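You operate a simulated robot arm through the tools that you are given. There is no shell and no other tool. Be economical: measure what you need, move in short steps, check, and stop when the job is done.

Carry out the task below with a simulated two-armed robot. There is one attempt and no reset: what you move stays moved.

Task
Bin the strip printer's thin roll, fit the spare, feed paper twice.
Fine: bin it before the spare goes in; the spare lies beside the printer; grey tub; lid shut and latched before the feed.

It is judged by the outcome, as a careful person would: the job done as asked, and still so three seconds after it is handed in. It fails if anything else is knocked over, pushed out of place, dropped, spilled or broken. A push-on lid holds only when it is set on centred and level and pressed home; a screw cap is set on level and turned clockwise until tight.

Robot
Two 7-joint arms with fingered hands on one trunk, on a base that drives. Base frame: it is fixed to the floor where the robot stands at the start and does not move with it; the origin is under the middle of the robot, x ahead of it, y to its left, z up; the surface under the hand at the start is at about z = 944. Lengths are in mm, angles in degrees, forces in N, time in s.
The left shoulder is at the start at [16, 173, 1301], the right one opposite. With the tool pointing down near the work surface each hand reaches from about 100 to 740 mm from the robot's upright axis, wherever it stands, measured 20 degrees to its own side. Places, roughly: list clear button [400, -100, 1000]; strip feed button [400, 0, 1000]; strip print button [400, 0, 1000]; strip printer [500, -100, 1000]; strip printer latch [500, -100, 1000]; strip printer lid [600, 0, 1000]. Payload 3.5 kg a hand.
The tool frame of a hand sits at the grasp point between the pads (the TCP): z along the fingers, y along the line on which they close. The tips reach 25 mm beyond it. Largest opening 88 mm; the body of the gripper starts 29 mm behind the TCP. The gripper is a hand of 3 fingers: y runs from the thumb to the fingers, the wrist lies at [-13, -97, -162] in the tool frame, and closing takes about 1.5 s.
Orientation is told as [roll, pitch, yaw] about the base's x, y, z axes, in that order, counted from this pose: with the fingers straight down and the wrist toward the robot, the tool's x, y and z point along [0, 1, 0], [1, 0, 0] and [0, 0, -1] of the base frame.

Tools
- The arms move only by the tool drive_tool. It takes "left_motion", "right_motion" or both (then of equal length, played together; a hand with none holds still); each is a list of rows, each a list of 2 entries, a list of its own where there are three numbers: the turn, a rotation vector about the tool's x, y, z in units of 5 degrees (1.0 is 5 degrees), then the shift along the tool's x, y, z in units of 20 mm (1.0 is 20 mm). In form: [[[wx, wy, wz], [dx, dy, dz]], ...]. A call has 1 to 8 rows; each row shifts and turns the commanded pose from where the row before left it, along the tool's axes as they then stand. "left_hand" and "right_hand" are, for a hand that has rows, the closure in counts, from 0 (fully open) to 255 (shut), set as the call begins (left out, the last holds). A call with a number of a shift or a turn outside -1 to 1 is refused whole. Rows are played at 5 a second. More than 50 mm and 8.6 degrees between two rows, or a gripper value outside its range, and nothing of the call is played. A pose out of reach is approached as far as the arm can. The call stops where the force on the tool passes 40 N (or 10 N more than at its start, if that is more) or the arm is blocked; 0.2 s more then pass. Each finger travels about 72 mm/s and halts on what it meets, pressing with about 27 N; the grip force reading is that of the motor and also rises with nothing between the fingers. The clock runs only during rows and for 0.2 s after the last one: add rows that do not move to give the fingers time. The reply holds the time, the measured pose of the TCP, the force on the tool along the base axes, the opening and the grip force, in the units named above and with some noise, with the torque about the TCP (base axes, N m) and any sound that the robot's microphone picked up.
- Cameras (640 x 400 px; columns grow to the right, rows downward): "scene" is now at [88.8, -3.2, 1527.3]; the picture's right is [-0.03, -1.00, 0.00], its down [-0.60, 0.02, -0.80] and it looks along [0.80, -0.02, -0.60] (base axes); focal length 214 px, centre (320, 200). "left" rides on the left gripper at [-58, -85, -100] in its tool frame; the picture's right is [-0.67, -0.35, 0.66], its down [0.68, -0.63, 0.37] and it looks along [0.29, 0.69, 0.66] (tool axes); focal length 261 px, centre (320, 200). "right" rides on the right gripper at [58, -85, -100] in its tool frame; the picture's right is [-0.67, 0.35, -0.66], its down [-0.68, -0.63, 0.37] and it looks along [-0.29, 0.69, 0.66] (tool axes); focal length 261 px, centre (320, 200). There is no depth. A picture from a camera that has moved, and an enlarged one, comes with that camera's place and axes in the base frame and with its lens.
- get_image(camera): a new picture of that camera. No time passes.
- move_column(by): slides the trunk up (or, below 0, down) by that many mm; the arms and the scene camera ride with it, the base frame stays. It gives what a move gives, with no picture.
- steer(legs): drives the robot by 1 to 6 legs, each [ahead, left, turn to the left] in mm, mm and degrees, along the robot's own axes; the way and the turn of a leg run together, so that a leg with both is an arc; at most 1500 mm and 180 degrees a leg. The arms and the cameras ride along, it lands a little off, and it stops where it bumps. It gives what a move gives.
- move_fingers(index, middle, thumb_bend, thumb_turn, hand): sets how far each is bent, from 0 (flat) to 100 (curled in); at 30 the hand is open as for a grip, at 70 the pads meet at the TCP. One left out holds its place. A second passes; each finger stops where it meets its share of the squeeze, and holds until it gets a number again. A gripper value or a shape takes the hand back. It gives what a move gives, with no picture; readings hold the bend of each and the force on the fingers (four entries, about 0 where the hand has none), thumb and palm. thumb_turn goes from beside the hand (0) to across from the fingers (100), as for a grip.
- hand_shape(shape, hand): the hand has 3 fingers and takes this shape, open, in about a second: jaw (thumb against the fingers, like two jaws); tri (thumb and two fingers); tip (a fingertip pinch); poke (one finger out to press); point (the index stretched); flat (the hand flat); cup (the hand cupped); fist (a fist). The gripper value then closes the fingers along that shape, each until it touches; the sizes above hold for jaw. It gives what a move gives, with no picture.
- turn_head(pan, tilt): turns the head with the scene camera to pan (to the left, within 86 degrees either way) and tilt (down, from -29 to 69), counted from straight ahead of the robot. It gives what a move gives.
- close_up(camera, box): a new picture of the part [left, top, right, bottom] of that camera's present view, enlarged. No time passes.
- finish_job(): hands the job in; it is judged then, once.

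Go step by step. Nothing tells you exact positions but the pictures and the camera data: compare them with the known pose of the tool, close in by small moves and look again before you grip or let go. The budget is 120 turns and 100 pictures, counting those below and the enlarged ones. Unless the task says otherwise, let go and move clear before handing in, and close with one line.

The tools are called as name(argument=value, ...) on one line, values as JSON. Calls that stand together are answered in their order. drive_tool: Moves the arms, as the interface text tells. Its arguments: {"type":"object","properties":{"left_motion":{"type":"array","items":{"type":"array"}},"left_hand":{"type":"number"},"right_motion":{"type":"array","items":{"type":"array"}},"right_hand":{"type":"number"}},"required":[]} The other tools are called the same way: move_column (by) slides the trunk up or down; hand_shape (shape, hand) gives the hand a shape; move_fingers (index, middle, thumb_bend, thumb_turn, hand) moves the fingers one by one; steer (legs) drives the base; turn_head (pan, tilt) turns the head that bears the scene camera; get_image (camera) takes a picture; close_up (camera, box) takes an enlarged picture of a part of a camera's view; finish_job () hands the job in.

At the start:

```text
time_s: 0.0
left_eef_pos: [496.4, 147.9, 1345.2]
left_tool_rot: [0.0, 0.1, -0.1]
left_contact_force: [-0.5, 0.0, -0.1]
left_wrist_torque: [0.0, -0.01, 0.03]
left_opening: 87.7
left_grasp_force: 0.1
left_shape: jaw
left_bend: [30.0, 30.0, 30.0, 98.0]
left_finger forces: [0.1, 0.0, 0.0, 0.0, 0.1, 0.0]
right_eef_pos: [478.2, -290.7, 1414.8]
right_tool_rot: [0.1, 0.0, 0.0]
right_contact_force: [0.0, 0.0, 0.1]
right_wrist_torque: [0.02, 0.01, -0.05]
right_opening: 87.7
right_grasp_force: 0.0
right_shape: jaw
right_bend: [30.0, 30.0, 30.0, 98.0]
right_finger forces: [0.1, 0.0, 0.0, 0.0, 0.1, 0.0]
trunk travel left (down, up): [-375.0, 80.0]
robot x, y, heading: [-3.5, -0.1, 0.0]
head pan, tilt: [-1.5, 35.7]
```

scene: 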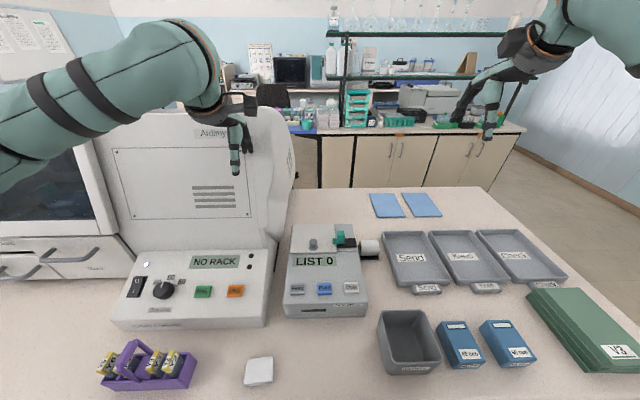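
right: 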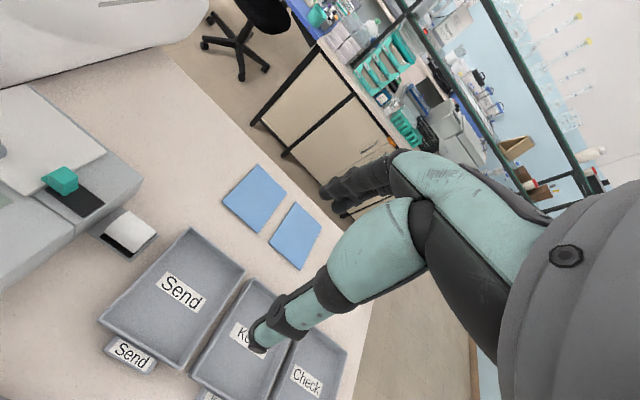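
left: 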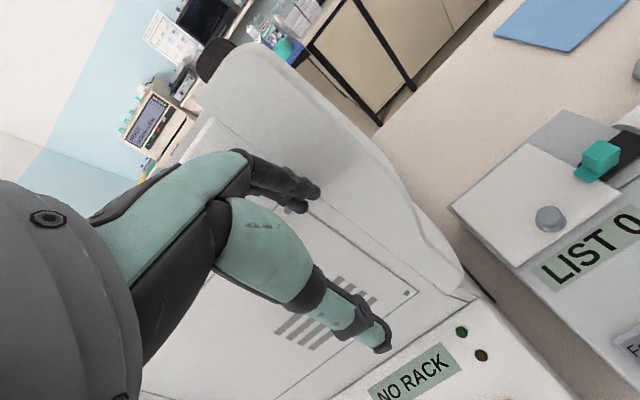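

I see the strip printer in the centre ("LIST 0"), a grey tub in front of it on the right and a white roll beside it. I'll look closer first.

close_up(camera="scene", box=[270, 215, 400, 325])

close_up(camera="scene", box=[220, 290, 560, 400])

close_up(camera="right", box=[0, 120, 220, 300])

```text
3.64 times, centred on (335, 270) of scene
camera zoom: at [88.8, -3.2, 1527.3], right [-0.03, -1.0, 0.0], down [-0.6, 0.02, -0.8], along [0.8, -0.02, -0.6], focal length 780 px, centre (266, -54)
```

zoom: 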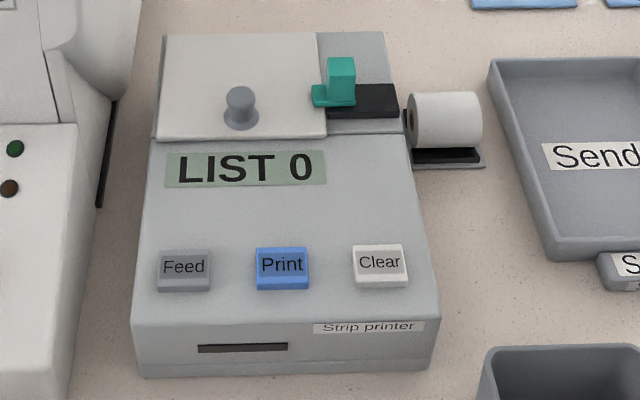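

```text
1.88 times, centred on (390, 345) of scene
camera zoom: at [88.8, -3.2, 1527.3], right [-0.03, -1.0, 0.0], down [-0.6, 0.02, -0.8], along [0.8, -0.02, -0.6], focal length 404 px, centre (188, -73)
```

zoom: 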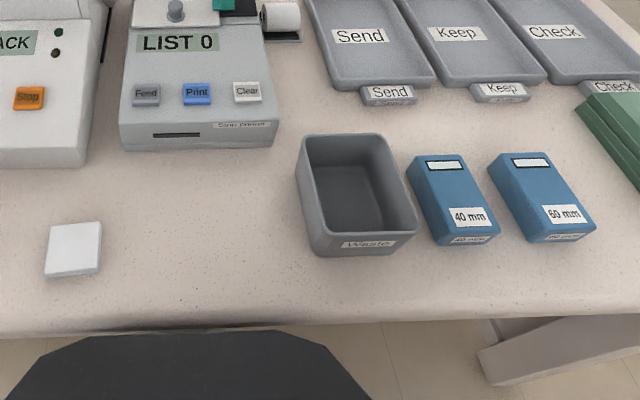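

```text
2.22 times, centred on (110, 210) of right
camera zoom: at [393.1, -232.3, 1513.3], right [0.35, -0.67, 0.66], down [-0.63, -0.68, -0.37], along [0.69, -0.29, -0.66], focal length 579 px, centre (787, 178)
```

zoom: 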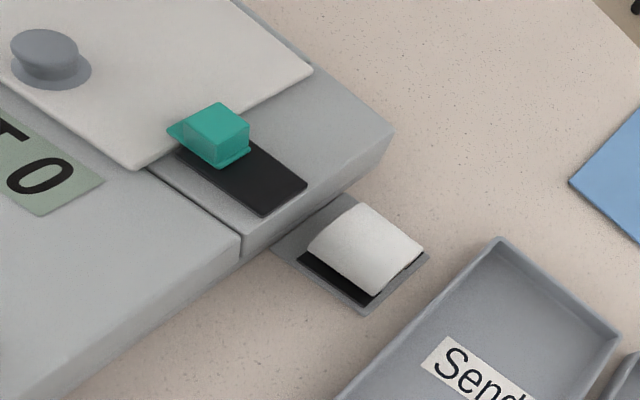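

The latch is a teal slider at about [540,-78,1045], overlapping the right edge of the lid. The knob is at about [520,8,1040], the spare at about [558,-180,970], and the tub marked "Waste" near [276,-201]. I'll bring the right hand above the latch.

drive_tool(right_motion=[[[0, 0, 0], [0.9, 0.3, 1]], [[0, 0, 0], [0.9, 0.3, 1]], [[0, 0, 0], [0.9, 0.3, 1]], [[0, 0, 0], [0.9, 0.3, 1]], [[0, 0, 0], [0.9, 0.3, 1]], [[0, 0, 0], [0.9, 0.3, 1]], [[0, 0, 0], [0.9, 0.3, 1]], [[0, 0, 0], [0.9, 0.3, 1]]], right_hand=90)

drive_tool(right_motion=[[[0, 0, 0], [0.4, 0.1, 0.8]], [[0, 0, 0], [0.4, 0.1, 0.8]], [[0, 0, 0], [0.4, 0.1, 0.8]], [[0, 0, 0], [0.4, 0.1, 0.8]], [[0, 0, 0], [0.4, 0.1, 0.8]], [[0, 0, 0], [0.4, 0.1, 0.8]], [[0, 0, 0], [0.4, 0.1, 0.8]]])

get_image(camera="right")

get_image(camera="scene")

```text
time_s: 1.8
left_eef_pos: [497.1, 147.8, 1344.4]
left_tool_rot: [-0.1, 0.0, 0.1]
left_contact_force: [-0.7, -0.2, -0.3]
left_wrist_torque: [-0.01, 0.03, -0.01]
left_opening: 87.8
left_grasp_force: 0.0
left_shape: jaw
left_bend: [30.0, 30.0, 30.0, 98.0]
left_finger forces: [0.1, 0.0, 0.0, 0.0, 0.0, 0.1]
right_eef_pos: [527.2, -145.6, 1255.8]
right_tool_rot: [0.0, 0.1, -0.1]
right_contact_force: [0.4, -0.3, -0.4]
right_wrist_torque: [0.03, 0.01, -0.01]
right_opening: 57.5
right_grasp_force: 0.1
right_shape: jaw
right_bend: [28.0, 39.0, 61.0, 100.0]
right_finger forces: [0.0, 0.1, 0.0, 0.0, 0.0, 0.0]
trunk travel left (down, up): [-375.0, 80.0]
robot x, y, heading: [3.0, 2.4, -0.2]
head pan, tilt: [-1.5, 35.7]
```

```text
time_s: 3.4
left_eef_pos: [496.9, 148.7, 1343.2]
left_tool_rot: [0.0, 0.0, 0.0]
left_contact_force: [-0.3, -0.8, -0.6]
left_wrist_torque: [-0.02, -0.01, -0.01]
left_opening: 87.5
left_grasp_force: 0.0
left_shape: jaw
left_bend: [30.0, 30.0, 30.0, 98.0]
left_finger forces: [0.0, 0.1, 0.0, 0.0, 0.1, 0.1]
right_eef_pos: [541.3, -88.5, 1143.8]
right_tool_rot: [0.1, 0.1, -0.1]
right_contact_force: [0.3, 0.7, 0.2]
right_wrist_torque: [-0.03, 0.0, -0.01]
right_opening: 57.3
right_grasp_force: 0.1
right_shape: jaw
right_bend: [28.0, 39.0, 61.0, 100.0]
right_finger forces: [0.0, 0.0, 0.1, 0.0, 0.0, 0.0]
trunk travel left (down, up): [-375.0, 80.0]
robot x, y, heading: [0.5, 0.2, 0.3]
head pan, tilt: [-1.5, 35.7]
```

```text
93 pictures are left
camera right: at [456.3, -31.0, 1241.7], right [0.35, -0.67, 0.66], down [-0.63, -0.68, -0.37], along [0.69, -0.29, -0.66], focal length 261 px, centre (320, 200)
```

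right: 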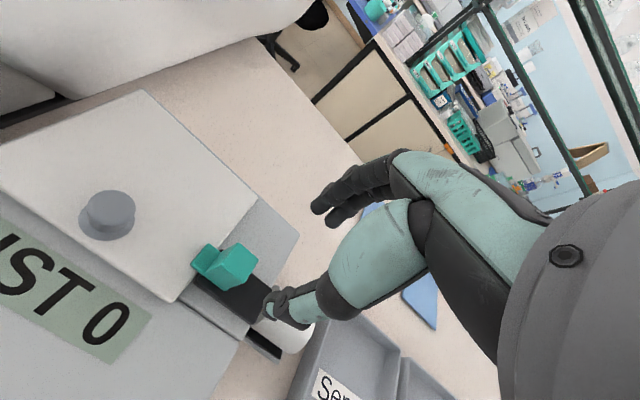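

```text
92 pictures are left
camera scene: at [89.2, -2.9, 1527.3], right [-0.03, -1.0, 0.0], down [-0.6, 0.02, -0.8], along [0.8, -0.02, -0.6], focal length 214 px, centre (320, 200)
```

scene: 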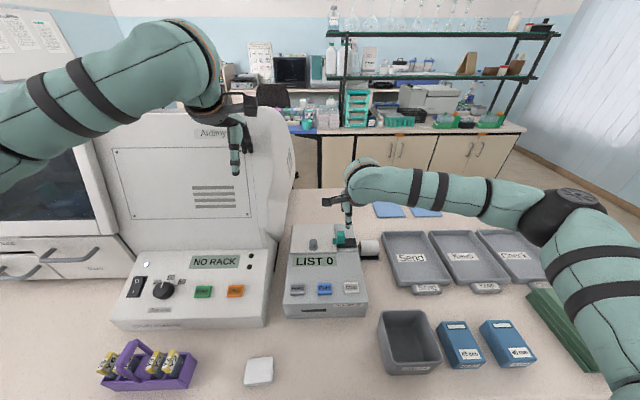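

The right hand is above the latch, whose cube I place at about [539,-79,1048]. I'll go down over it.

drive_tool(right_motion=[[[0, 0, 0], [0.2, 0, 0.9]], [[0, 0, 0], [0.2, 0, 0.9]], [[0, 0, 0], [0.1, 0, 0.9]], [[0, 0, 0], [0, 0, 0.9]], [[0, 0, 0], [0, 0, 0]]])

get_image(camera="right")

close_up(camera="scene", box=[270, 195, 400, 305])

```text
time_s: 4.6
left_eef_pos: [496.8, 146.4, 1344.4]
left_tool_rot: [0.1, -0.1, -0.1]
left_contact_force: [0.0, 0.1, -0.6]
left_wrist_torque: [0.0, 0.01, -0.01]
left_opening: 87.2
left_grasp_force: 0.1
left_shape: jaw
left_bend: [30.0, 30.0, 30.0, 98.0]
left_finger forces: [0.0, 0.1, 0.0, 0.0, 0.0, 0.0]
right_eef_pos: [542.0, -79.8, 1072.2]
right_tool_rot: [0.0, 0.0, 0.0]
right_contact_force: [0.3, -0.3, 0.9]
right_wrist_torque: [-0.02, 0.0, 0.02]
right_opening: 57.2
right_grasp_force: 0.1
right_shape: jaw
right_bend: [28.0, 39.0, 61.0, 100.0]
right_finger forces: [0.1, 0.1, 0.0, 0.0, 0.1, 0.0]
trunk travel left (down, up): [-375.0, 80.0]
robot x, y, heading: [-1.8, -3.5, -0.3]
head pan, tilt: [-1.5, 35.7]
```

```text
91 pictures are left
camera right: at [456.5, -21.5, 1169.5], right [0.35, -0.67, 0.66], down [-0.63, -0.68, -0.37], along [0.69, -0.29, -0.66], focal length 261 px, centre (320, 200)
```

right: 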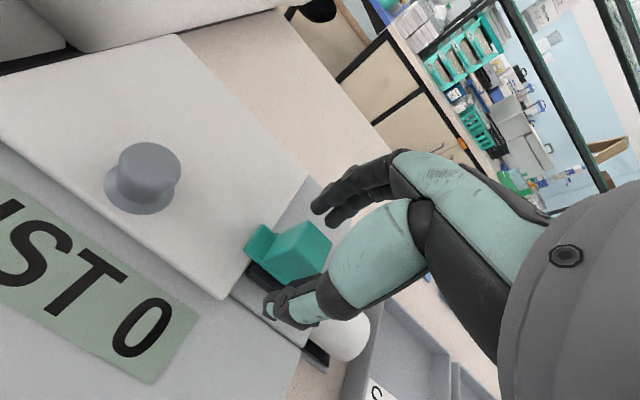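

```text
3.64 times, centred on (335, 250) of scene
camera zoom: at [88.9, -3.0, 1527.3], right [-0.03, -1.0, 0.0], down [-0.6, 0.02, -0.8], along [0.8, -0.02, -0.6], focal length 780 px, centre (266, 18)
```

zoom: 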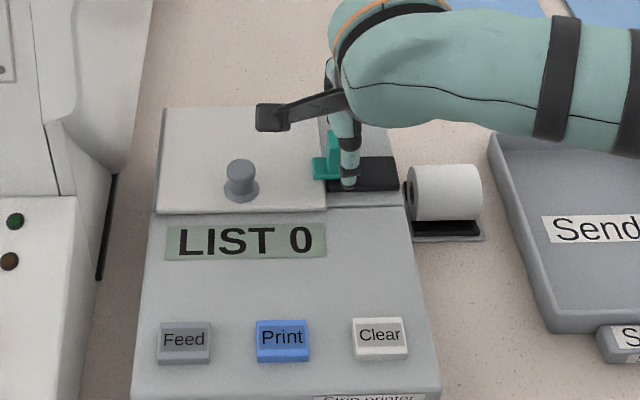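

The fingers straddle the cube. I'll shift about 5 mm left, go down a little and close.

drive_tool(right_motion=[[[0, 0, 0], [0.25, -0.1, 0.5]], [[0, 0, 0], [0, 0, 0]]])

drive_tool(right_motion=[[[0, 0, 0], [0, 0, 0]], [[0, 0, 0], [0, 0, 0]], [[0, 0, 0], [0, 0, 0]], [[0, 0, 0], [0, 0, 0]], [[0, 0, 0], [0, 0, 0]], [[0, 0, 0], [0, 0, 0]]], right_hand=255)

get_image(camera="right")

```text
time_s: 5.2
left_eef_pos: [496.0, 146.3, 1343.8]
left_tool_rot: [-0.1, 0.0, 0.0]
left_contact_force: [-1.0, 0.0, -0.3]
left_wrist_torque: [0.01, -0.06, -0.03]
left_opening: 87.5
left_grasp_force: 0.1
left_shape: jaw
left_bend: [30.0, 30.0, 30.0, 98.0]
left_finger forces: [0.0, 0.0, 0.0, 0.0, 0.0, 0.0]
right_eef_pos: [539.7, -74.3, 1061.8]
right_tool_rot: [0.0, 0.1, -0.1]
right_contact_force: [-0.2, -0.9, 0.0]
right_wrist_torque: [0.04, 0.01, -0.01]
right_opening: 57.3
right_grasp_force: 0.0
right_shape: jaw
right_bend: [28.0, 39.0, 61.0, 100.0]
right_finger forces: [0.1, 0.0, 0.1, 0.0, 0.0, 0.0]
trunk travel left (down, up): [-375.0, 80.0]
robot x, y, heading: [0.2, 1.2, 0.2]
head pan, tilt: [-1.5, 35.7]
```

```text
time_s: 6.6
left_eef_pos: [496.6, 146.8, 1345.2]
left_tool_rot: [0.1, 0.0, 0.0]
left_contact_force: [0.2, 0.1, 0.2]
left_wrist_torque: [-0.01, 0.01, -0.05]
left_opening: 87.5
left_grasp_force: 0.1
left_shape: jaw
left_bend: [30.0, 30.0, 30.0, 98.0]
left_finger forces: [0.1, 0.0, 0.0, 0.1, 0.0, 0.0]
right_eef_pos: [539.9, -74.4, 1060.3]
right_tool_rot: [-0.1, 0.0, 0.0]
right_contact_force: [-1.1, -0.4, -1.8]
right_wrist_torque: [0.0, 0.01, 0.01]
right_opening: 17.0
right_grasp_force: 27.2
right_shape: jaw
right_bend: [73.0, 59.0, 74.0, 100.0]
right_finger forces: [15.5, 8.2, 0.1, 0.0, 24.4, 0.0]
trunk travel left (down, up): [-375.0, 80.0]
robot x, y, heading: [1.7, 2.5, -0.1]
head pan, tilt: [-1.5, 35.7]
```

```text
89 pictures are left
camera right: at [454.0, -16.7, 1159.7], right [0.35, -0.67, 0.66], down [-0.63, -0.68, -0.37], along [0.69, -0.29, -0.66], focal length 261 px, centre (320, 200)
```

right: 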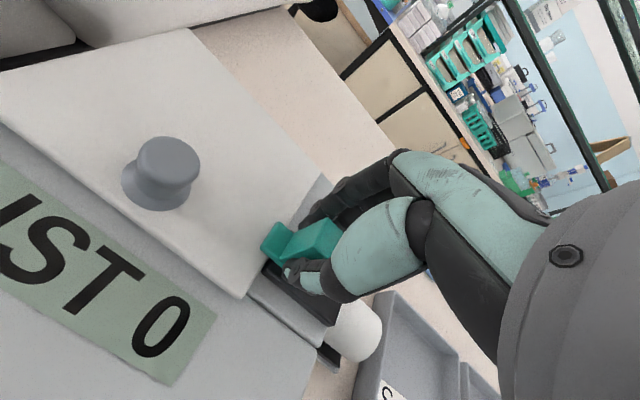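

The cube is gripped (17 mm opening). I'll slide it to the right, along -y.

drive_tool(right_motion=[[[0, 0, 0], [-0.4, 0, 0]], [[0, 0, 0], [-0.4, 0, 0]], [[0, 0, 0], [-0.4, 0, 0]], [[0, 0, 0], [-0.4, 0, 0]], [[0, 0, 0], [0, 0, 0]]])

get_image(camera="right")

```text
time_s: 7.8
left_eef_pos: [496.1, 152.6, 1345.4]
left_tool_rot: [-0.4, 0.0, 0.2]
left_contact_force: [-0.3, 0.6, -0.6]
left_wrist_torque: [0.0, 0.04, -0.02]
left_opening: 87.6
left_grasp_force: 0.0
left_shape: jaw
left_bend: [30.0, 30.0, 30.0, 98.0]
left_finger forces: [0.0, 0.0, 0.1, 0.0, 0.1, 0.0]
right_eef_pos: [537.9, -101.6, 1062.3]
right_tool_rot: [0.0, 0.1, 0.1]
right_contact_force: [-7.4, 23.3, -5.4]
right_wrist_torque: [0.38, 0.07, 0.19]
right_opening: 14.4
right_grasp_force: 27.3
right_shape: jaw
right_bend: [73.0, 74.0, 75.0, 96.0]
right_finger forces: [16.6, 0.0, 0.1, 0.0, 24.1, 0.1]
trunk travel left (down, up): [-375.0, 80.0]
robot x, y, heading: [-0.9, 1.6, 0.1]
head pan, tilt: [-1.5, 35.7]
```

```text
88 pictures are left
camera right: at [452.0, -44.0, 1160.6], right [0.35, -0.67, 0.66], down [-0.63, -0.69, -0.36], along [0.69, -0.29, -0.66], focal length 261 px, centre (320, 200)
```

right: 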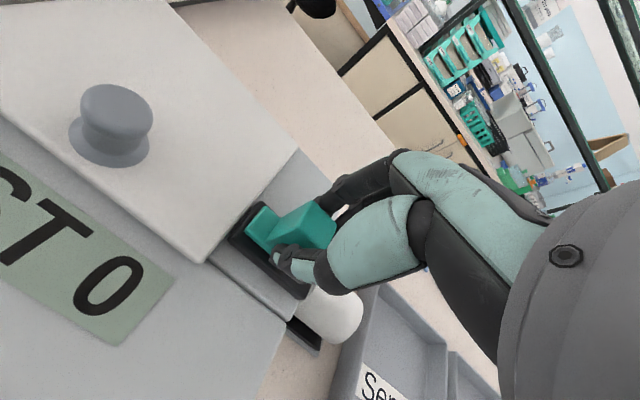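

The latch has slid clear of the lid. I'll release it, rise, and turn the hand 90° so it pinches the knob along y, which lets the lid pivot between the pads.

drive_tool(right_motion=[[[0, 0, 0], [0, 0, 0]], [[0, 0, 0], [0, 0, 0]], [[0, 0, 0], [0, 0, 0]], [[0, 0, 0], [0, 0, 0]], [[0, 0, 0], [0, 0, -1]], [[0, 0, 0], [0, 0, -1]], [[0, 0, 0], [0, 0, -1]], [[0, 0, 0], [0, 0, -1]]], right_hand=90)

drive_tool(right_motion=[[[0, 0, -1], [0, 0, -0.4]], [[0, 0, -1], [0, 0, 0]], [[0, 0, -1], [0, 0, 0]], [[0, 0, -1], [0, 0, 0]], [[0, 0, -1], [0, 0, 0]], [[0, 0, -1], [0, 0, 0]], [[0, 0, -1], [0, 0, 0]], [[0, 0, -1], [0, 0, 0]]])

drive_tool(right_motion=[[[0, 0, -1], [0, 0, 0]], [[0, 0, -1], [0, 0, 0]], [[0, 0, -1], [0, 0, 0]], [[0, 0, -1], [0, 0, 0]], [[0, 0, -1], [0, 0, 0]], [[0, 0, -1], [0, 0, 0]], [[0, 0, -1], [0, 0, 0]], [[0, 0, -1], [0, 0, 0]]])

drive_tool(right_motion=[[[0, 0, -1], [0, 0, 0]], [[0, 0, -1], [0, 0, 0]], [[0, 0, 0], [0, 1, 0]], [[0, 0, 0], [0, 1, 0]], [[0, 0, 0], [0, 1, 0]], [[0, 0, 0], [0, 0, 0]]])

get_image(camera="right")

get_image(camera="scene")

```text
time_s: 9.6
left_eef_pos: [495.1, 146.8, 1345.0]
left_tool_rot: [0.0, 0.0, 0.0]
left_contact_force: [0.1, -0.9, 0.3]
left_wrist_torque: [-0.01, 0.01, 0.0]
left_opening: 87.8
left_grasp_force: 0.1
left_shape: jaw
left_bend: [30.0, 30.0, 30.0, 98.0]
left_finger forces: [0.0, 0.1, 0.0, 0.1, 0.0, 0.0]
right_eef_pos: [539.3, -108.0, 1140.6]
right_tool_rot: [0.0, 0.0, -0.1]
right_contact_force: [-0.9, -0.2, -0.3]
right_wrist_torque: [0.02, -0.02, 0.02]
right_opening: 56.6
right_grasp_force: 0.2
right_shape: jaw
right_bend: [28.0, 39.0, 62.0, 100.0]
right_finger forces: [0.1, 0.1, 0.1, 0.0, 0.1, 0.0]
trunk travel left (down, up): [-375.0, 80.0]
robot x, y, heading: [2.0, 2.0, -0.1]
head pan, tilt: [-1.5, 35.7]
```

```text
time_s: 11.4
left_eef_pos: [495.3, 146.8, 1344.3]
left_tool_rot: [-0.1, 0.0, 0.0]
left_contact_force: [-0.1, 1.0, -0.6]
left_wrist_torque: [-0.01, 0.02, 0.03]
left_opening: 87.6
left_grasp_force: 0.1
left_shape: jaw
left_bend: [30.0, 30.0, 30.0, 98.0]
left_finger forces: [0.1, 0.0, 0.1, 0.0, 0.0, 0.0]
right_eef_pos: [539.5, -107.4, 1148.9]
right_tool_rot: [0.1, 0.0, 40.0]
right_contact_force: [0.3, 0.0, 0.1]
right_wrist_torque: [-0.01, -0.06, 0.0]
right_opening: 56.7
right_grasp_force: 0.1
right_shape: jaw
right_bend: [28.0, 39.0, 62.0, 100.0]
right_finger forces: [0.0, 0.0, 0.1, 0.0, 0.1, 0.0]
trunk travel left (down, up): [-375.0, 80.0]
robot x, y, heading: [-1.6, 1.3, 0.0]
head pan, tilt: [-1.5, 35.7]
```

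```text
time_s: 13.2
left_eef_pos: [496.1, 148.2, 1345.0]
left_tool_rot: [0.0, 0.0, 0.0]
left_contact_force: [-0.5, -0.2, -0.6]
left_wrist_torque: [-0.01, -0.02, -0.03]
left_opening: 87.4
left_grasp_force: 0.1
left_shape: jaw
left_bend: [30.0, 30.0, 30.0, 98.0]
left_finger forces: [0.0, 0.0, 0.0, 0.0, 0.0, 0.1]
right_eef_pos: [537.9, -106.3, 1148.2]
right_tool_rot: [0.0, 0.0, 80.1]
right_contact_force: [0.9, 0.0, -0.2]
right_wrist_torque: [-0.01, -0.01, 0.0]
right_opening: 56.6
right_grasp_force: 0.0
right_shape: jaw
right_bend: [28.0, 39.0, 62.0, 100.0]
right_finger forces: [0.0, 0.0, 0.0, 0.0, 0.0, 0.1]
trunk travel left (down, up): [-375.0, 80.0]
robot x, y, heading: [3.2, -0.3, 0.2]
head pan, tilt: [-1.5, 35.7]
```

```text
time_s: 14.6
left_eef_pos: [496.1, 145.1, 1344.2]
left_tool_rot: [0.0, 0.0, 0.0]
left_contact_force: [-0.6, 0.0, -0.1]
left_wrist_torque: [0.0, 0.0, -0.02]
left_opening: 87.5
left_grasp_force: 0.1
left_shape: jaw
left_bend: [30.0, 30.0, 30.0, 98.0]
left_finger forces: [0.0, 0.1, 0.1, 0.1, 0.0, 0.0]
right_eef_pos: [539.3, -46.4, 1148.8]
right_tool_rot: [0.0, 0.0, 89.9]
right_contact_force: [0.3, 0.8, 0.2]
right_wrist_torque: [-0.03, 0.04, -0.02]
right_opening: 56.4
right_grasp_force: 0.0
right_shape: jaw
right_bend: [28.0, 39.0, 62.0, 100.0]
right_finger forces: [0.0, 0.0, 0.1, 0.0, 0.0, 0.0]
trunk travel left (down, up): [-375.0, 80.0]
robot x, y, heading: [-2.6, 0.3, -0.0]
head pan, tilt: [-1.5, 35.7]
```

```text
87 pictures are left
camera right: at [480.0, -131.7, 1247.5], right [0.67, 0.35, 0.66], down [0.68, -0.63, -0.37], along [0.29, 0.69, -0.66], focal length 261 px, centre (320, 200)
```

right: 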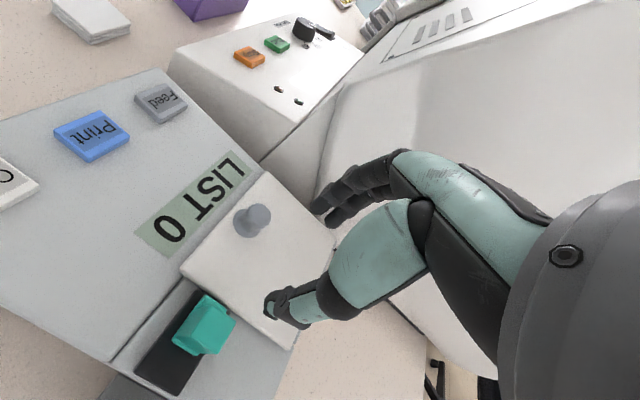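

```text
86 pictures are left
camera scene: at [88.8, -3.4, 1527.3], right [-0.03, -1.0, 0.0], down [-0.6, 0.02, -0.8], along [0.8, -0.02, -0.6], focal length 214 px, centre (320, 200)
```

scene: 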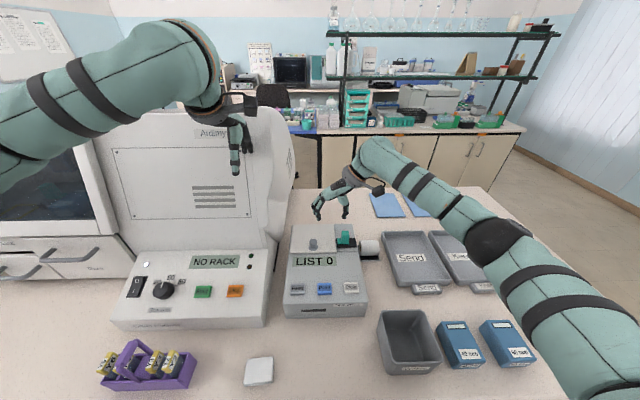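

The knob is at about [519,4,1043]. I'll move above it.

drive_tool(right_motion=[[[0, 0, 0], [0.5, 0.9, 0]], [[0, 0, 0], [0.5, 0.9, 0]], [[0, 0, 0], [0, 0.7, 0.3]], [[0, 0, 0], [0, 0, 0.8]], [[0, 0, 0], [0, 0, 0.8]], [[0, 0, 0], [0, 0, 0.8]], [[0, 0, 0], [0, 0, 0.8]], [[0, 0, 0], [0, 0, 0]]])

get_image(camera="right")

close_up(camera="scene", box=[270, 195, 400, 305])

```text
time_s: 16.4
left_eef_pos: [496.4, 147.1, 1344.4]
left_tool_rot: [0.0, 0.0, -0.1]
left_contact_force: [0.0, -0.4, 0.6]
left_wrist_torque: [-0.03, 0.03, -0.04]
left_opening: 87.5
left_grasp_force: 0.0
left_shape: jaw
left_bend: [30.0, 30.0, 30.0, 98.0]
left_finger forces: [0.0, 0.0, 0.0, 0.0, 0.0, 0.1]
right_eef_pos: [519.0, 3.9, 1079.0]
right_tool_rot: [0.0, -0.1, 90.0]
right_contact_force: [0.2, -0.3, 1.1]
right_wrist_torque: [0.0, -0.02, -0.01]
right_opening: 56.6
right_grasp_force: 0.0
right_shape: jaw
right_bend: [28.0, 39.0, 62.0, 100.0]
right_finger forces: [0.1, 0.1, 0.0, 0.0, 0.0, 0.0]
trunk travel left (down, up): [-375.0, 80.0]
robot x, y, heading: [-3.7, 0.9, 0.0]
head pan, tilt: [-1.5, 35.7]
```

```text
85 pictures are left
camera right: at [460.3, -81.5, 1176.5], right [0.67, 0.35, 0.66], down [0.69, -0.63, -0.37], along [0.29, 0.69, -0.66], focal length 261 px, centre (320, 200)
```

right: 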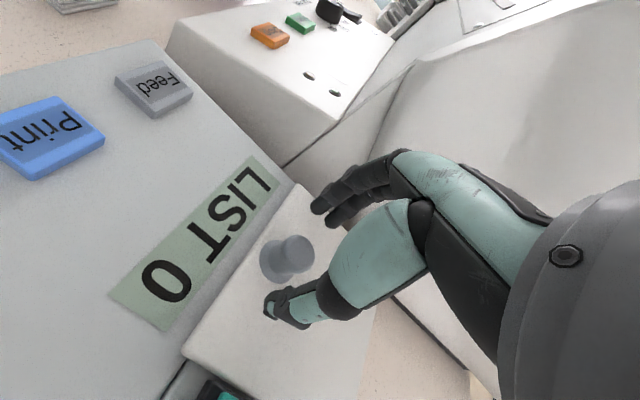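

```text
3.64 times, centred on (335, 250) of scene
camera zoom: at [88.8, -3.1, 1527.3], right [-0.03, -1.0, 0.0], down [-0.6, 0.02, -0.8], along [0.8, -0.02, -0.6], focal length 780 px, centre (266, 18)
```

zoom: 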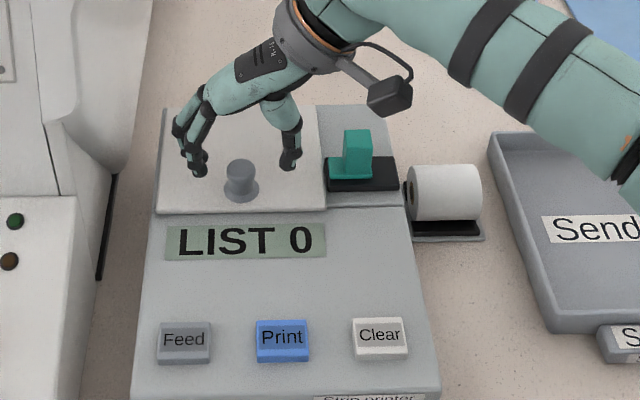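

The jaw is lined up with the knob. I'll go down and close.

drive_tool(right_motion=[[[0, 0, 0], [0.1, -0.1, 0.5]], [[0, 0, 0], [0, 0, 0.5]], [[0, 0, 0], [0, 0, 0]]])

drive_tool(right_motion=[[[0, 0, 0], [0, 0, 0]], [[0, 0, 0], [0, 0, 0]], [[0, 0, 0], [0, 0, 0]], [[0, 0, 0], [0, 0, 0]], [[0, 0, 0], [0, 0, 0]], [[0, 0, 0], [0, 0, 0]]], right_hand=255)

close_up(camera="scene", box=[270, 195, 400, 305])

```text
time_s: 17.2
left_eef_pos: [496.4, 146.8, 1344.8]
left_tool_rot: [0.0, 0.1, 0.0]
left_contact_force: [0.6, -0.7, 0.2]
left_wrist_torque: [0.0, 0.01, 0.0]
left_opening: 87.7
left_grasp_force: 0.0
left_shape: jaw
left_bend: [30.0, 30.0, 30.0, 98.0]
left_finger forces: [0.0, 0.1, 0.0, 0.0, 0.1, 0.1]
right_eef_pos: [517.7, 1.5, 1058.4]
right_tool_rot: [-0.1, 0.0, 89.9]
right_contact_force: [-0.5, 1.0, 0.1]
right_wrist_torque: [0.03, 0.04, -0.01]
right_opening: 56.6
right_grasp_force: 0.0
right_shape: jaw
right_bend: [28.0, 39.0, 62.0, 100.0]
right_finger forces: [0.0, 0.0, 0.1, 0.0, 0.0, 0.0]
trunk travel left (down, up): [-375.0, 80.0]
robot x, y, heading: [-0.1, 0.5, 0.2]
head pan, tilt: [-1.5, 35.7]
```

```text
time_s: 18.6
left_eef_pos: [495.6, 147.0, 1344.6]
left_tool_rot: [0.0, 0.0, 0.1]
left_contact_force: [0.0, 0.1, 0.0]
left_wrist_torque: [-0.04, 0.0, 0.02]
left_opening: 87.6
left_grasp_force: 0.0
left_shape: jaw
left_bend: [30.0, 30.0, 30.0, 98.0]
left_finger forces: [0.2, 0.1, 0.1, 0.0, 0.0, 0.1]
right_eef_pos: [516.7, 1.6, 1058.1]
right_tool_rot: [0.0, 0.0, 90.0]
right_contact_force: [-2.5, -0.5, -0.1]
right_wrist_torque: [0.01, 0.05, 0.02]
right_opening: 14.1
right_grasp_force: 27.8
right_shape: jaw
right_bend: [73.0, 56.0, 74.0, 100.0]
right_finger forces: [13.5, 9.2, 0.1, 0.0, 21.9, 0.0]
trunk travel left (down, up): [-375.0, 80.0]
robot x, y, heading: [1.3, -3.9, 0.2]
head pan, tilt: [-1.5, 35.7]
```

```text
3.64 times, centred on (335, 250) of scene
camera zoom: at [88.1, -3.3, 1527.4], right [-0.03, -1.0, 0.0], down [-0.6, 0.02, -0.8], along [0.8, -0.02, -0.6], focal length 780 px, centre (266, 18)
```

zoom: 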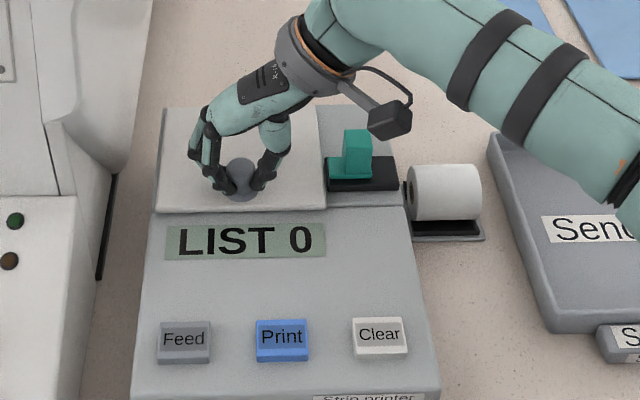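

The knob is held under its cap. I'll lift slightly to see how the lid moves.

drive_tool(right_motion=[[[0, 0, 0], [-0.05, 0, -0.4]], [[0, 0, 0], [-0.1, 0, -0.4]], [[0, 0, 0], [-0.1, 0, -0.4]], [[0, 0, 0], [0, 0, 0]]])

close_up(camera="scene", box=[270, 195, 400, 305])

get_image(camera="right")

```text
time_s: 19.6
left_eef_pos: [496.0, 145.8, 1345.0]
left_tool_rot: [0.0, 0.0, -0.1]
left_contact_force: [-0.5, -1.5, -0.2]
left_wrist_torque: [-0.02, 0.04, 0.01]
left_opening: 87.1
left_grasp_force: 0.1
left_shape: jaw
left_bend: [30.0, 30.0, 30.0, 98.0]
left_finger forces: [0.0, 0.0, 0.0, 0.1, 0.0, 0.0]
right_eef_pos: [521.6, 1.6, 1083.7]
right_tool_rot: [0.0, 0.0, 90.0]
right_contact_force: [0.8, 0.2, -1.9]
right_wrist_torque: [0.01, 0.07, 0.03]
right_opening: 13.1
right_grasp_force: 26.8
right_shape: jaw
right_bend: [74.0, 56.0, 74.0, 100.0]
right_finger forces: [13.2, 10.3, 0.1, 0.0, 19.7, 0.0]
trunk travel left (down, up): [-375.0, 80.0]
robot x, y, heading: [-2.0, -2.9, 0.2]
head pan, tilt: [-1.5, 35.7]
```

```text
3.64 times, centred on (335, 250) of scene
camera zoom: at [89.0, -3.4, 1527.3], right [-0.03, -1.0, 0.0], down [-0.6, 0.02, -0.8], along [0.8, -0.02, -0.6], focal length 780 px, centre (266, 18)
```

zoom: 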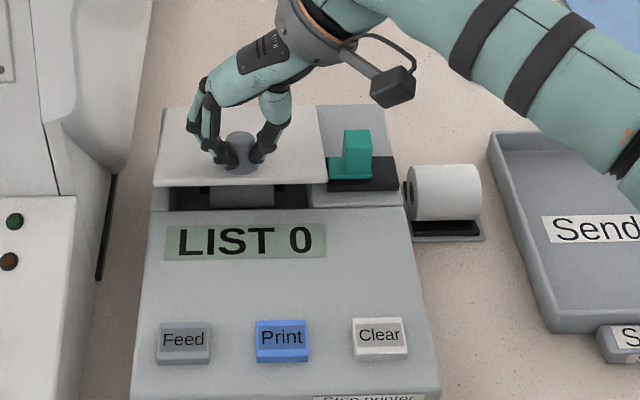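

```text
81 pictures are left
camera right: at [463.3, -83.7, 1181.7], right [0.67, 0.35, 0.66], down [0.69, -0.63, -0.37], along [0.29, 0.69, -0.66], focal length 261 px, centre (320, 200)
```

right: 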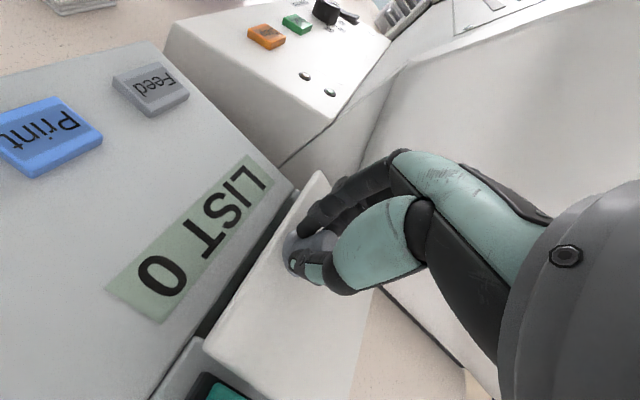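

The lid hinges at the back edge and the thin roll shows inside. I'll follow the arc up.

drive_tool(right_motion=[[[0, 0, 0], [-0.35, 0, -0.69]], [[0, 0, 0], [-0.43, 0, -0.63]], [[0, 0, 0], [-0.51, 0, -0.57]], [[0, 0, 0], [-0.58, 0, -0.5]], [[0, 0, 0], [-0.65, 0, -0.4]], [[0, 0, 0], [0, 0, 0]]])

close_up(camera="scene", box=[270, 195, 400, 305])

```text
time_s: 21.0
left_eef_pos: [493.8, 151.0, 1344.8]
left_tool_rot: [-0.2, -0.1, 0.1]
left_contact_force: [-0.4, 0.1, 0.0]
left_wrist_torque: [-0.02, -0.02, -0.01]
left_opening: 87.9
left_grasp_force: 0.1
left_shape: jaw
left_bend: [30.0, 30.0, 30.0, 98.0]
left_finger forces: [0.1, 0.1, 0.0, 0.1, 0.1, 0.0]
right_eef_pos: [571.7, 3.2, 1140.1]
right_tool_rot: [-0.1, -0.1, 89.9]
right_contact_force: [-4.0, 13.9, 5.6]
right_wrist_torque: [0.35, 0.16, 0.06]
right_opening: 12.4
right_grasp_force: 26.8
right_shape: jaw
right_bend: [74.0, 57.0, 79.0, 100.0]
right_finger forces: [0.0, 7.8, 0.0, 0.1, 0.0, 0.0]
trunk travel left (down, up): [-375.0, 80.0]
robot x, y, heading: [3.3, 1.7, 0.1]
head pan, tilt: [-1.5, 35.7]
```

```text
3.64 times, centred on (335, 250) of scene
camera zoom: at [87.0, 0.7, 1527.4], right [-0.03, -1.0, 0.0], down [-0.6, 0.01, -0.8], along [0.8, -0.02, -0.6], focal length 780 px, centre (266, 18)
```

zoom: 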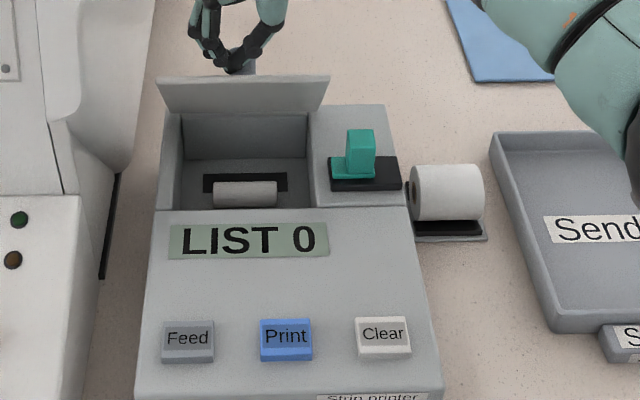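

The lid is about 60° open and the grip is sliding. I'll look before going on.

get_image(camera="right")

close_up(camera="scene", box=[280, 160, 380, 260])

```text
79 pictures are left
camera right: at [512.2, -81.2, 1238.7], right [0.67, 0.35, 0.66], down [0.69, -0.63, -0.36], along [0.29, 0.69, -0.66], focal length 261 px, centre (320, 200)
```

right: 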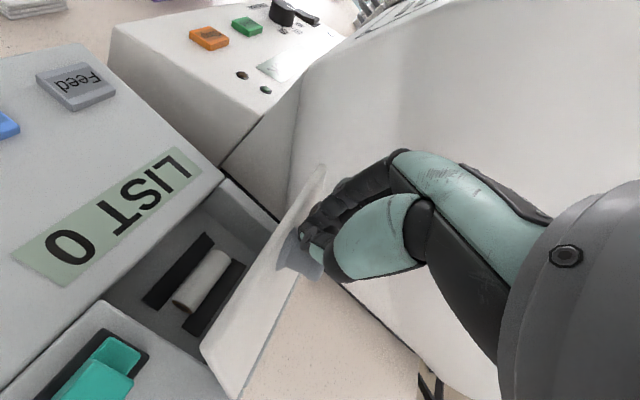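

```text
4.00 times, centred on (330, 210) of scene
camera zoom: at [87.0, 0.7, 1527.4], right [-0.03, -1.0, 0.0], down [-0.6, 0.01, -0.8], along [0.8, -0.02, -0.6], focal length 858 px, centre (280, 160)
```

zoom: 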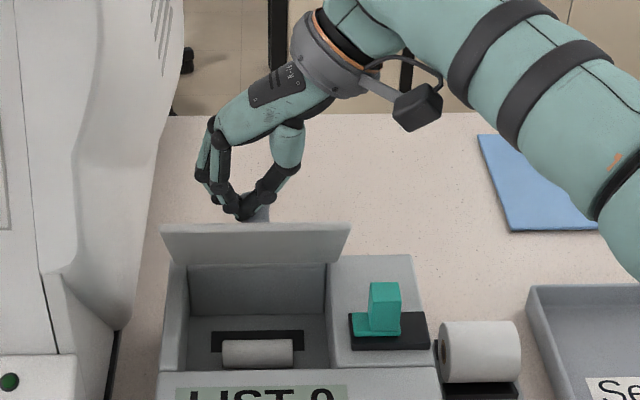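

The fingertips are still hooked under the cap, so I'll keep pulling over the arc.

drive_tool(right_motion=[[[0, 0, 0], [-0.7, 0.1, -0.32]], [[0, 0, 0], [-0.73, 0.1, -0.21]], [[0, 0, 0], [-0.76, 0, -0.1]], [[0, 0, 0], [-0.77, 0, 0]], [[0, 0, 0], [0, 0, 0]]])

get_image(camera="right")

close_up(camera="scene", box=[280, 160, 380, 260])

```text
time_s: 22.2
left_eef_pos: [494.1, 150.3, 1345.2]
left_tool_rot: [-0.2, -0.2, 0.1]
left_contact_force: [-0.2, 1.6, 0.2]
left_wrist_torque: [0.03, 0.0, -0.02]
left_opening: 87.5
left_grasp_force: 0.1
left_shape: jaw
left_bend: [30.0, 30.0, 30.0, 98.0]
left_finger forces: [0.0, 0.0, 0.0, 0.0, 0.0, 0.0]
right_eef_pos: [593.9, 4.9, 1148.6]
right_tool_rot: [-0.1, -0.1, 90.0]
right_contact_force: [-2.1, 12.8, 8.2]
right_wrist_torque: [0.36, 0.09, 0.08]
right_opening: 12.6
right_grasp_force: 27.1
right_shape: jaw
right_bend: [74.0, 58.0, 79.0, 100.0]
right_finger forces: [0.1, 7.6, 0.0, 0.0, 0.0, 0.1]
right hand out of reach, approached as far as the arm can: row 2, 3, 4
trunk travel left (down, up): [-375.0, 80.0]
robot x, y, heading: [1.2, -1.0, -0.1]
head pan, tilt: [-1.5, 35.7]
```

```text
77 pictures are left
camera right: at [534.4, -80.0, 1246.7], right [0.67, 0.35, 0.66], down [0.69, -0.63, -0.36], along [0.29, 0.69, -0.66], focal length 261 px, centre (320, 200)
```

right: 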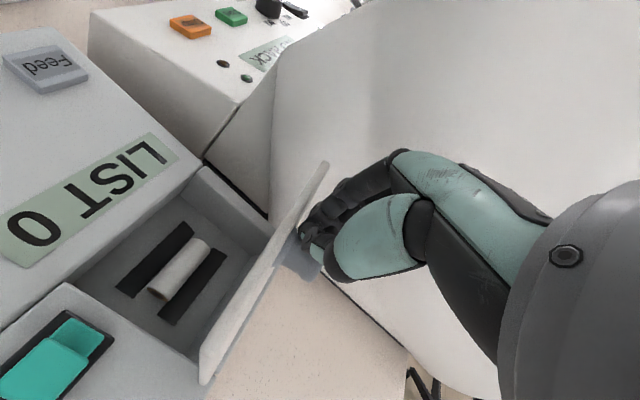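

```text
4.00 times, centred on (330, 210) of scene
camera zoom: at [86.6, 0.9, 1527.5], right [-0.03, -1.0, 0.0], down [-0.6, 0.01, -0.8], along [0.8, -0.02, -0.6], focal length 858 px, centre (280, 160)
```

zoom: 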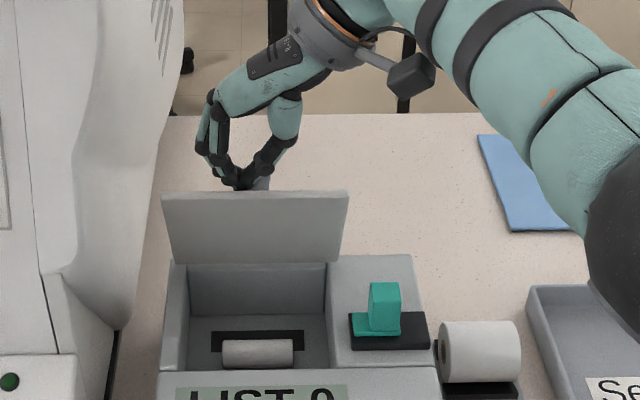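

The right arm is at its reach with the lid about 75° open. I'll use the left hand, closed, to support and push the lid from the inside.

drive_tool(left_motion=[[[0, 0, 0], [-0.6, 0.35, 1]], [[0, 0, 0], [-0.6, 0.35, 1]], [[0, 0, 0], [-0.6, 0.35, 1]], [[0, 0, 0], [-0.6, 0.35, 1]], [[0, 0, 0], [-0.6, 0.35, 1]], [[0, 0, 0], [-0.6, 0.35, 1]], [[0, 0, 0], [-0.5, 0.2, 1]], [[0, 0, 0], [-0.5, 0.2, 1]]], left_hand=255)

drive_tool(left_motion=[[[0, 0, 0], [0, 0, 0.9]], [[0, 0, 0], [0, 0, 0.9]], [[0, 0, 0], [0, 0, 0.9]], [[0, 0, 0], [0, 0, 0]]])

close_up(camera="scene", box=[260, 150, 400, 270])

get_image(camera="left")

```text
time_s: 23.4
left_eef_pos: [514.9, 92.3, 1261.5]
left_tool_rot: [-0.3, -0.5, -0.3]
left_contact_force: [-32.1, 1.8, 10.1]
left_wrist_torque: [0.08, -0.5, 0.36]
left_opening: 0.2
left_grasp_force: 26.6
left_shape: jaw
left_bend: [70.0, 70.0, 35.0, 100.0]
left_finger forces: [0.0, 33.5, 0.0, 0.0, 0.0, 0.0]
right_eef_pos: [585.2, 5.4, 1153.2]
right_tool_rot: [-0.5, -0.1, 90.1]
right_contact_force: [-0.9, 5.9, 1.7]
right_wrist_torque: [0.18, -0.04, 0.06]
right_opening: 12.5
right_grasp_force: 27.0
right_shape: jaw
right_bend: [74.0, 59.0, 79.0, 100.0]
right_finger forces: [0.0, 6.1, 0.1, 0.0, 0.0, 0.0]
trunk travel left (down, up): [-375.0, 80.0]
robot x, y, heading: [0.7, -2.2, 0.1]
head pan, tilt: [-1.5, 35.7]
stopped in row 5 (left hand): the force on the tool passed its limit at 47 N (the readings are from after the stop); the commanded pose is now the measured one
```

```text
time_s: 23.7
left_eef_pos: [513.7, 90.2, 1254.8]
left_tool_rot: [-0.5, -0.8, -0.4]
left_contact_force: [-35.1, 3.1, 12.1]
left_wrist_torque: [0.09, -0.61, 0.41]
left_opening: 0.0
left_grasp_force: 26.8
left_shape: jaw
left_bend: [70.0, 70.0, 36.0, 100.0]
left_finger forces: [0.1, 36.9, 0.0, 0.0, 0.1, 0.0]
right_eef_pos: [583.3, 4.6, 1154.0]
right_tool_rot: [-0.5, -0.1, 90.2]
right_contact_force: [-1.4, 2.1, 5.7]
right_wrist_torque: [0.07, 0.0, 0.05]
right_opening: 12.0
right_grasp_force: 27.2
right_shape: jaw
right_bend: [74.0, 75.0, 79.0, 100.0]
right_finger forces: [0.0, 7.3, 0.0, 0.2, 0.0, 0.0]
trunk travel left (down, up): [-375.0, 80.0]
robot x, y, heading: [-2.6, 0.9, -0.0]
head pan, tilt: [-1.5, 35.7]
stopped in row 1 (left hand): the force on the tool passed its limit at 44 N (the readings are from after the stop); the commanded pose is now the measured one
```

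```text
3.33 times, centred on (330, 210) of scene
camera zoom: at [73.3, -0.3, 1528.1], right [-0.02, -1.0, 0.0], down [-0.59, 0.01, -0.81], along [0.81, -0.02, -0.59], focal length 715 px, centre (287, 167)
```

zoom: 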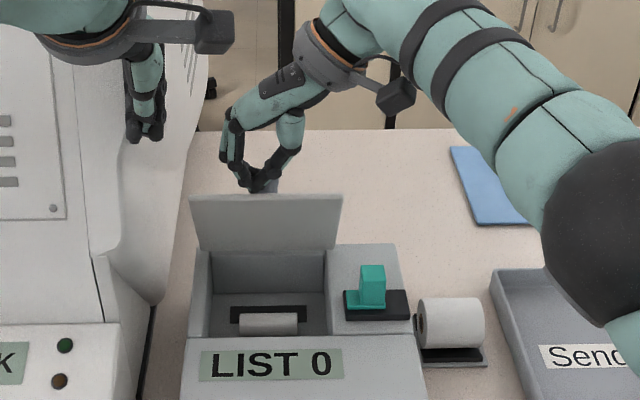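

```text
74 pictures are left
camera left: at [427.0, 34.5, 1352.8], right [-0.34, -0.67, -0.66], down [-0.62, 0.69, -0.38], along [0.71, 0.28, -0.65], focal length 261 px, centre (320, 200)
```

left: 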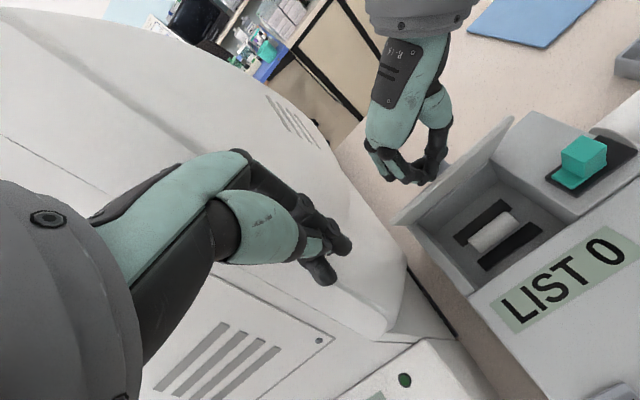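

The left fingers touched the sloped analyser face. I'll back off and move right before going down.

drive_tool(left_motion=[[[0, 0, 0], [0, -1, -0.2]], [[0, 0, 0], [-0.3, -1, -0.2]], [[0, 0, 0], [-1, 0, 0]], [[0, 0, 0], [-1, 0, 0]], [[0, 0, 0], [0, 0, 0]]])

get_image(camera="scene")

```text
time_s: 24.9
left_eef_pos: [479.6, 47.5, 1258.6]
left_tool_rot: [-0.4, -0.6, -0.2]
left_contact_force: [-0.3, -0.2, -0.2]
left_wrist_torque: [-0.04, 0.02, 0.02]
left_opening: 0.1
left_grasp_force: 27.5
left_shape: jaw
left_bend: [70.0, 72.0, 74.0, 100.0]
left_finger forces: [0.0, 0.1, 0.0, 0.1, 0.1, 0.1]
right_eef_pos: [589.2, 7.4, 1150.5]
right_tool_rot: [-0.3, 0.1, 90.0]
right_contact_force: [-6.7, 14.5, 29.4]
right_wrist_torque: [0.44, -0.25, 0.08]
right_opening: 14.0
right_grasp_force: 26.9
right_shape: jaw
right_bend: [74.0, 78.0, 79.0, 100.0]
right_finger forces: [27.7, 31.7, 0.0, 0.1, 0.0, 0.0]
trunk travel left (down, up): [-375.0, 80.0]
robot x, y, heading: [0.7, -1.4, 0.0]
head pan, tilt: [-1.5, 35.7]
```

```text
73 pictures are left
camera scene: at [80.5, 1.7, 1527.8], right [-0.03, -1.0, 0.0], down [-0.59, 0.01, -0.8], along [0.8, -0.02, -0.59], focal length 214 px, centre (320, 200)
```

scene: 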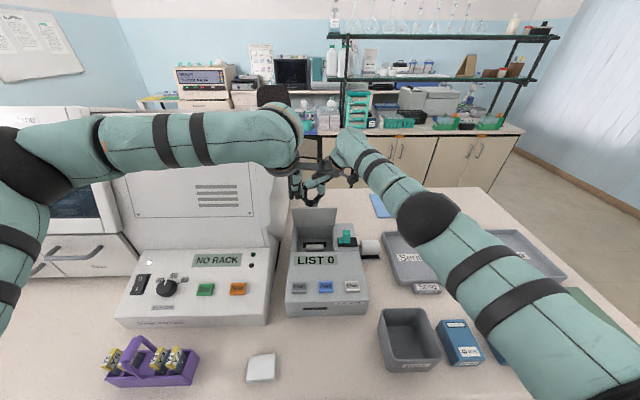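

The left hand is clear. I'll bring it down in front of the lid's inner face.

drive_tool(left_motion=[[[0, 0, 0], [-0.4, 0.4, 1]], [[0, 0, 0], [-0.2, 0.5, 1]], [[0, 0, 0], [0, 0.5, 1]], [[0, 0, 0], [0, 0.5, 1]], [[0, 0, 0], [0, 0.5, 1]], [[0, 0, 0], [0, 0.5, 0.9]], [[0, 0, 0], [0, 0, 0]]])

get_image(camera="left")

close_up(camera="scene", box=[260, 150, 400, 270])

```text
time_s: 26.5
left_eef_pos: [538.6, 35.7, 1142.9]
left_tool_rot: [-0.4, -0.6, -0.3]
left_contact_force: [0.3, -0.7, -0.5]
left_wrist_torque: [-0.01, 0.0, 0.0]
left_opening: 0.0
left_grasp_force: 26.5
left_shape: jaw
left_bend: [70.0, 72.0, 74.0, 100.0]
left_finger forces: [0.0, 0.1, 0.1, 0.1, 0.1, 0.0]
right_eef_pos: [587.8, 5.5, 1149.8]
right_tool_rot: [-0.3, 0.2, 90.0]
right_contact_force: [-6.8, 15.5, 31.4]
right_wrist_torque: [0.41, -0.23, 0.12]
right_opening: 14.2
right_grasp_force: 27.5
right_shape: jaw
right_bend: [74.0, 78.0, 79.0, 100.0]
right_finger forces: [27.4, 32.0, 0.0, 0.1, 0.1, 0.0]
trunk travel left (down, up): [-375.0, 80.0]
robot x, y, heading: [-4.9, 3.3, -0.1]
head pan, tilt: [-1.5, 35.7]
```

```text
72 pictures are left
camera left: at [452.3, -21.8, 1240.3], right [-0.34, -0.67, -0.65], down [-0.62, 0.68, -0.38], along [0.7, 0.28, -0.66], focal length 261 px, centre (320, 200)
```

left: 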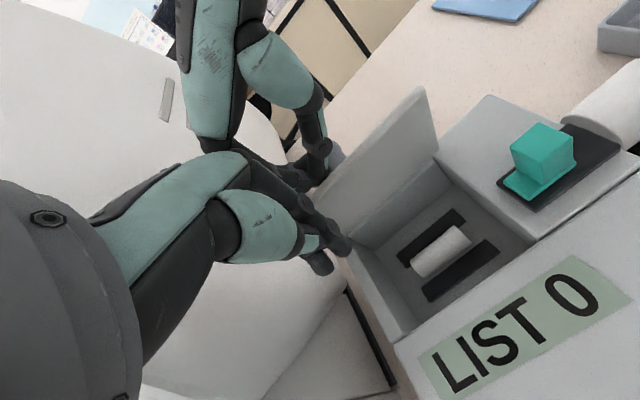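

```text
3.33 times, centred on (330, 210) of scene
camera zoom: at [80.3, 1.8, 1527.8], right [-0.03, -1.0, 0.0], down [-0.59, 0.01, -0.8], along [0.8, -0.02, -0.59], focal length 715 px, centre (287, 167)
```

zoom: 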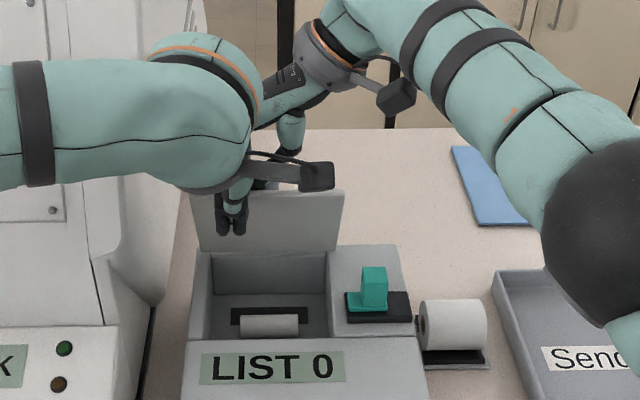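

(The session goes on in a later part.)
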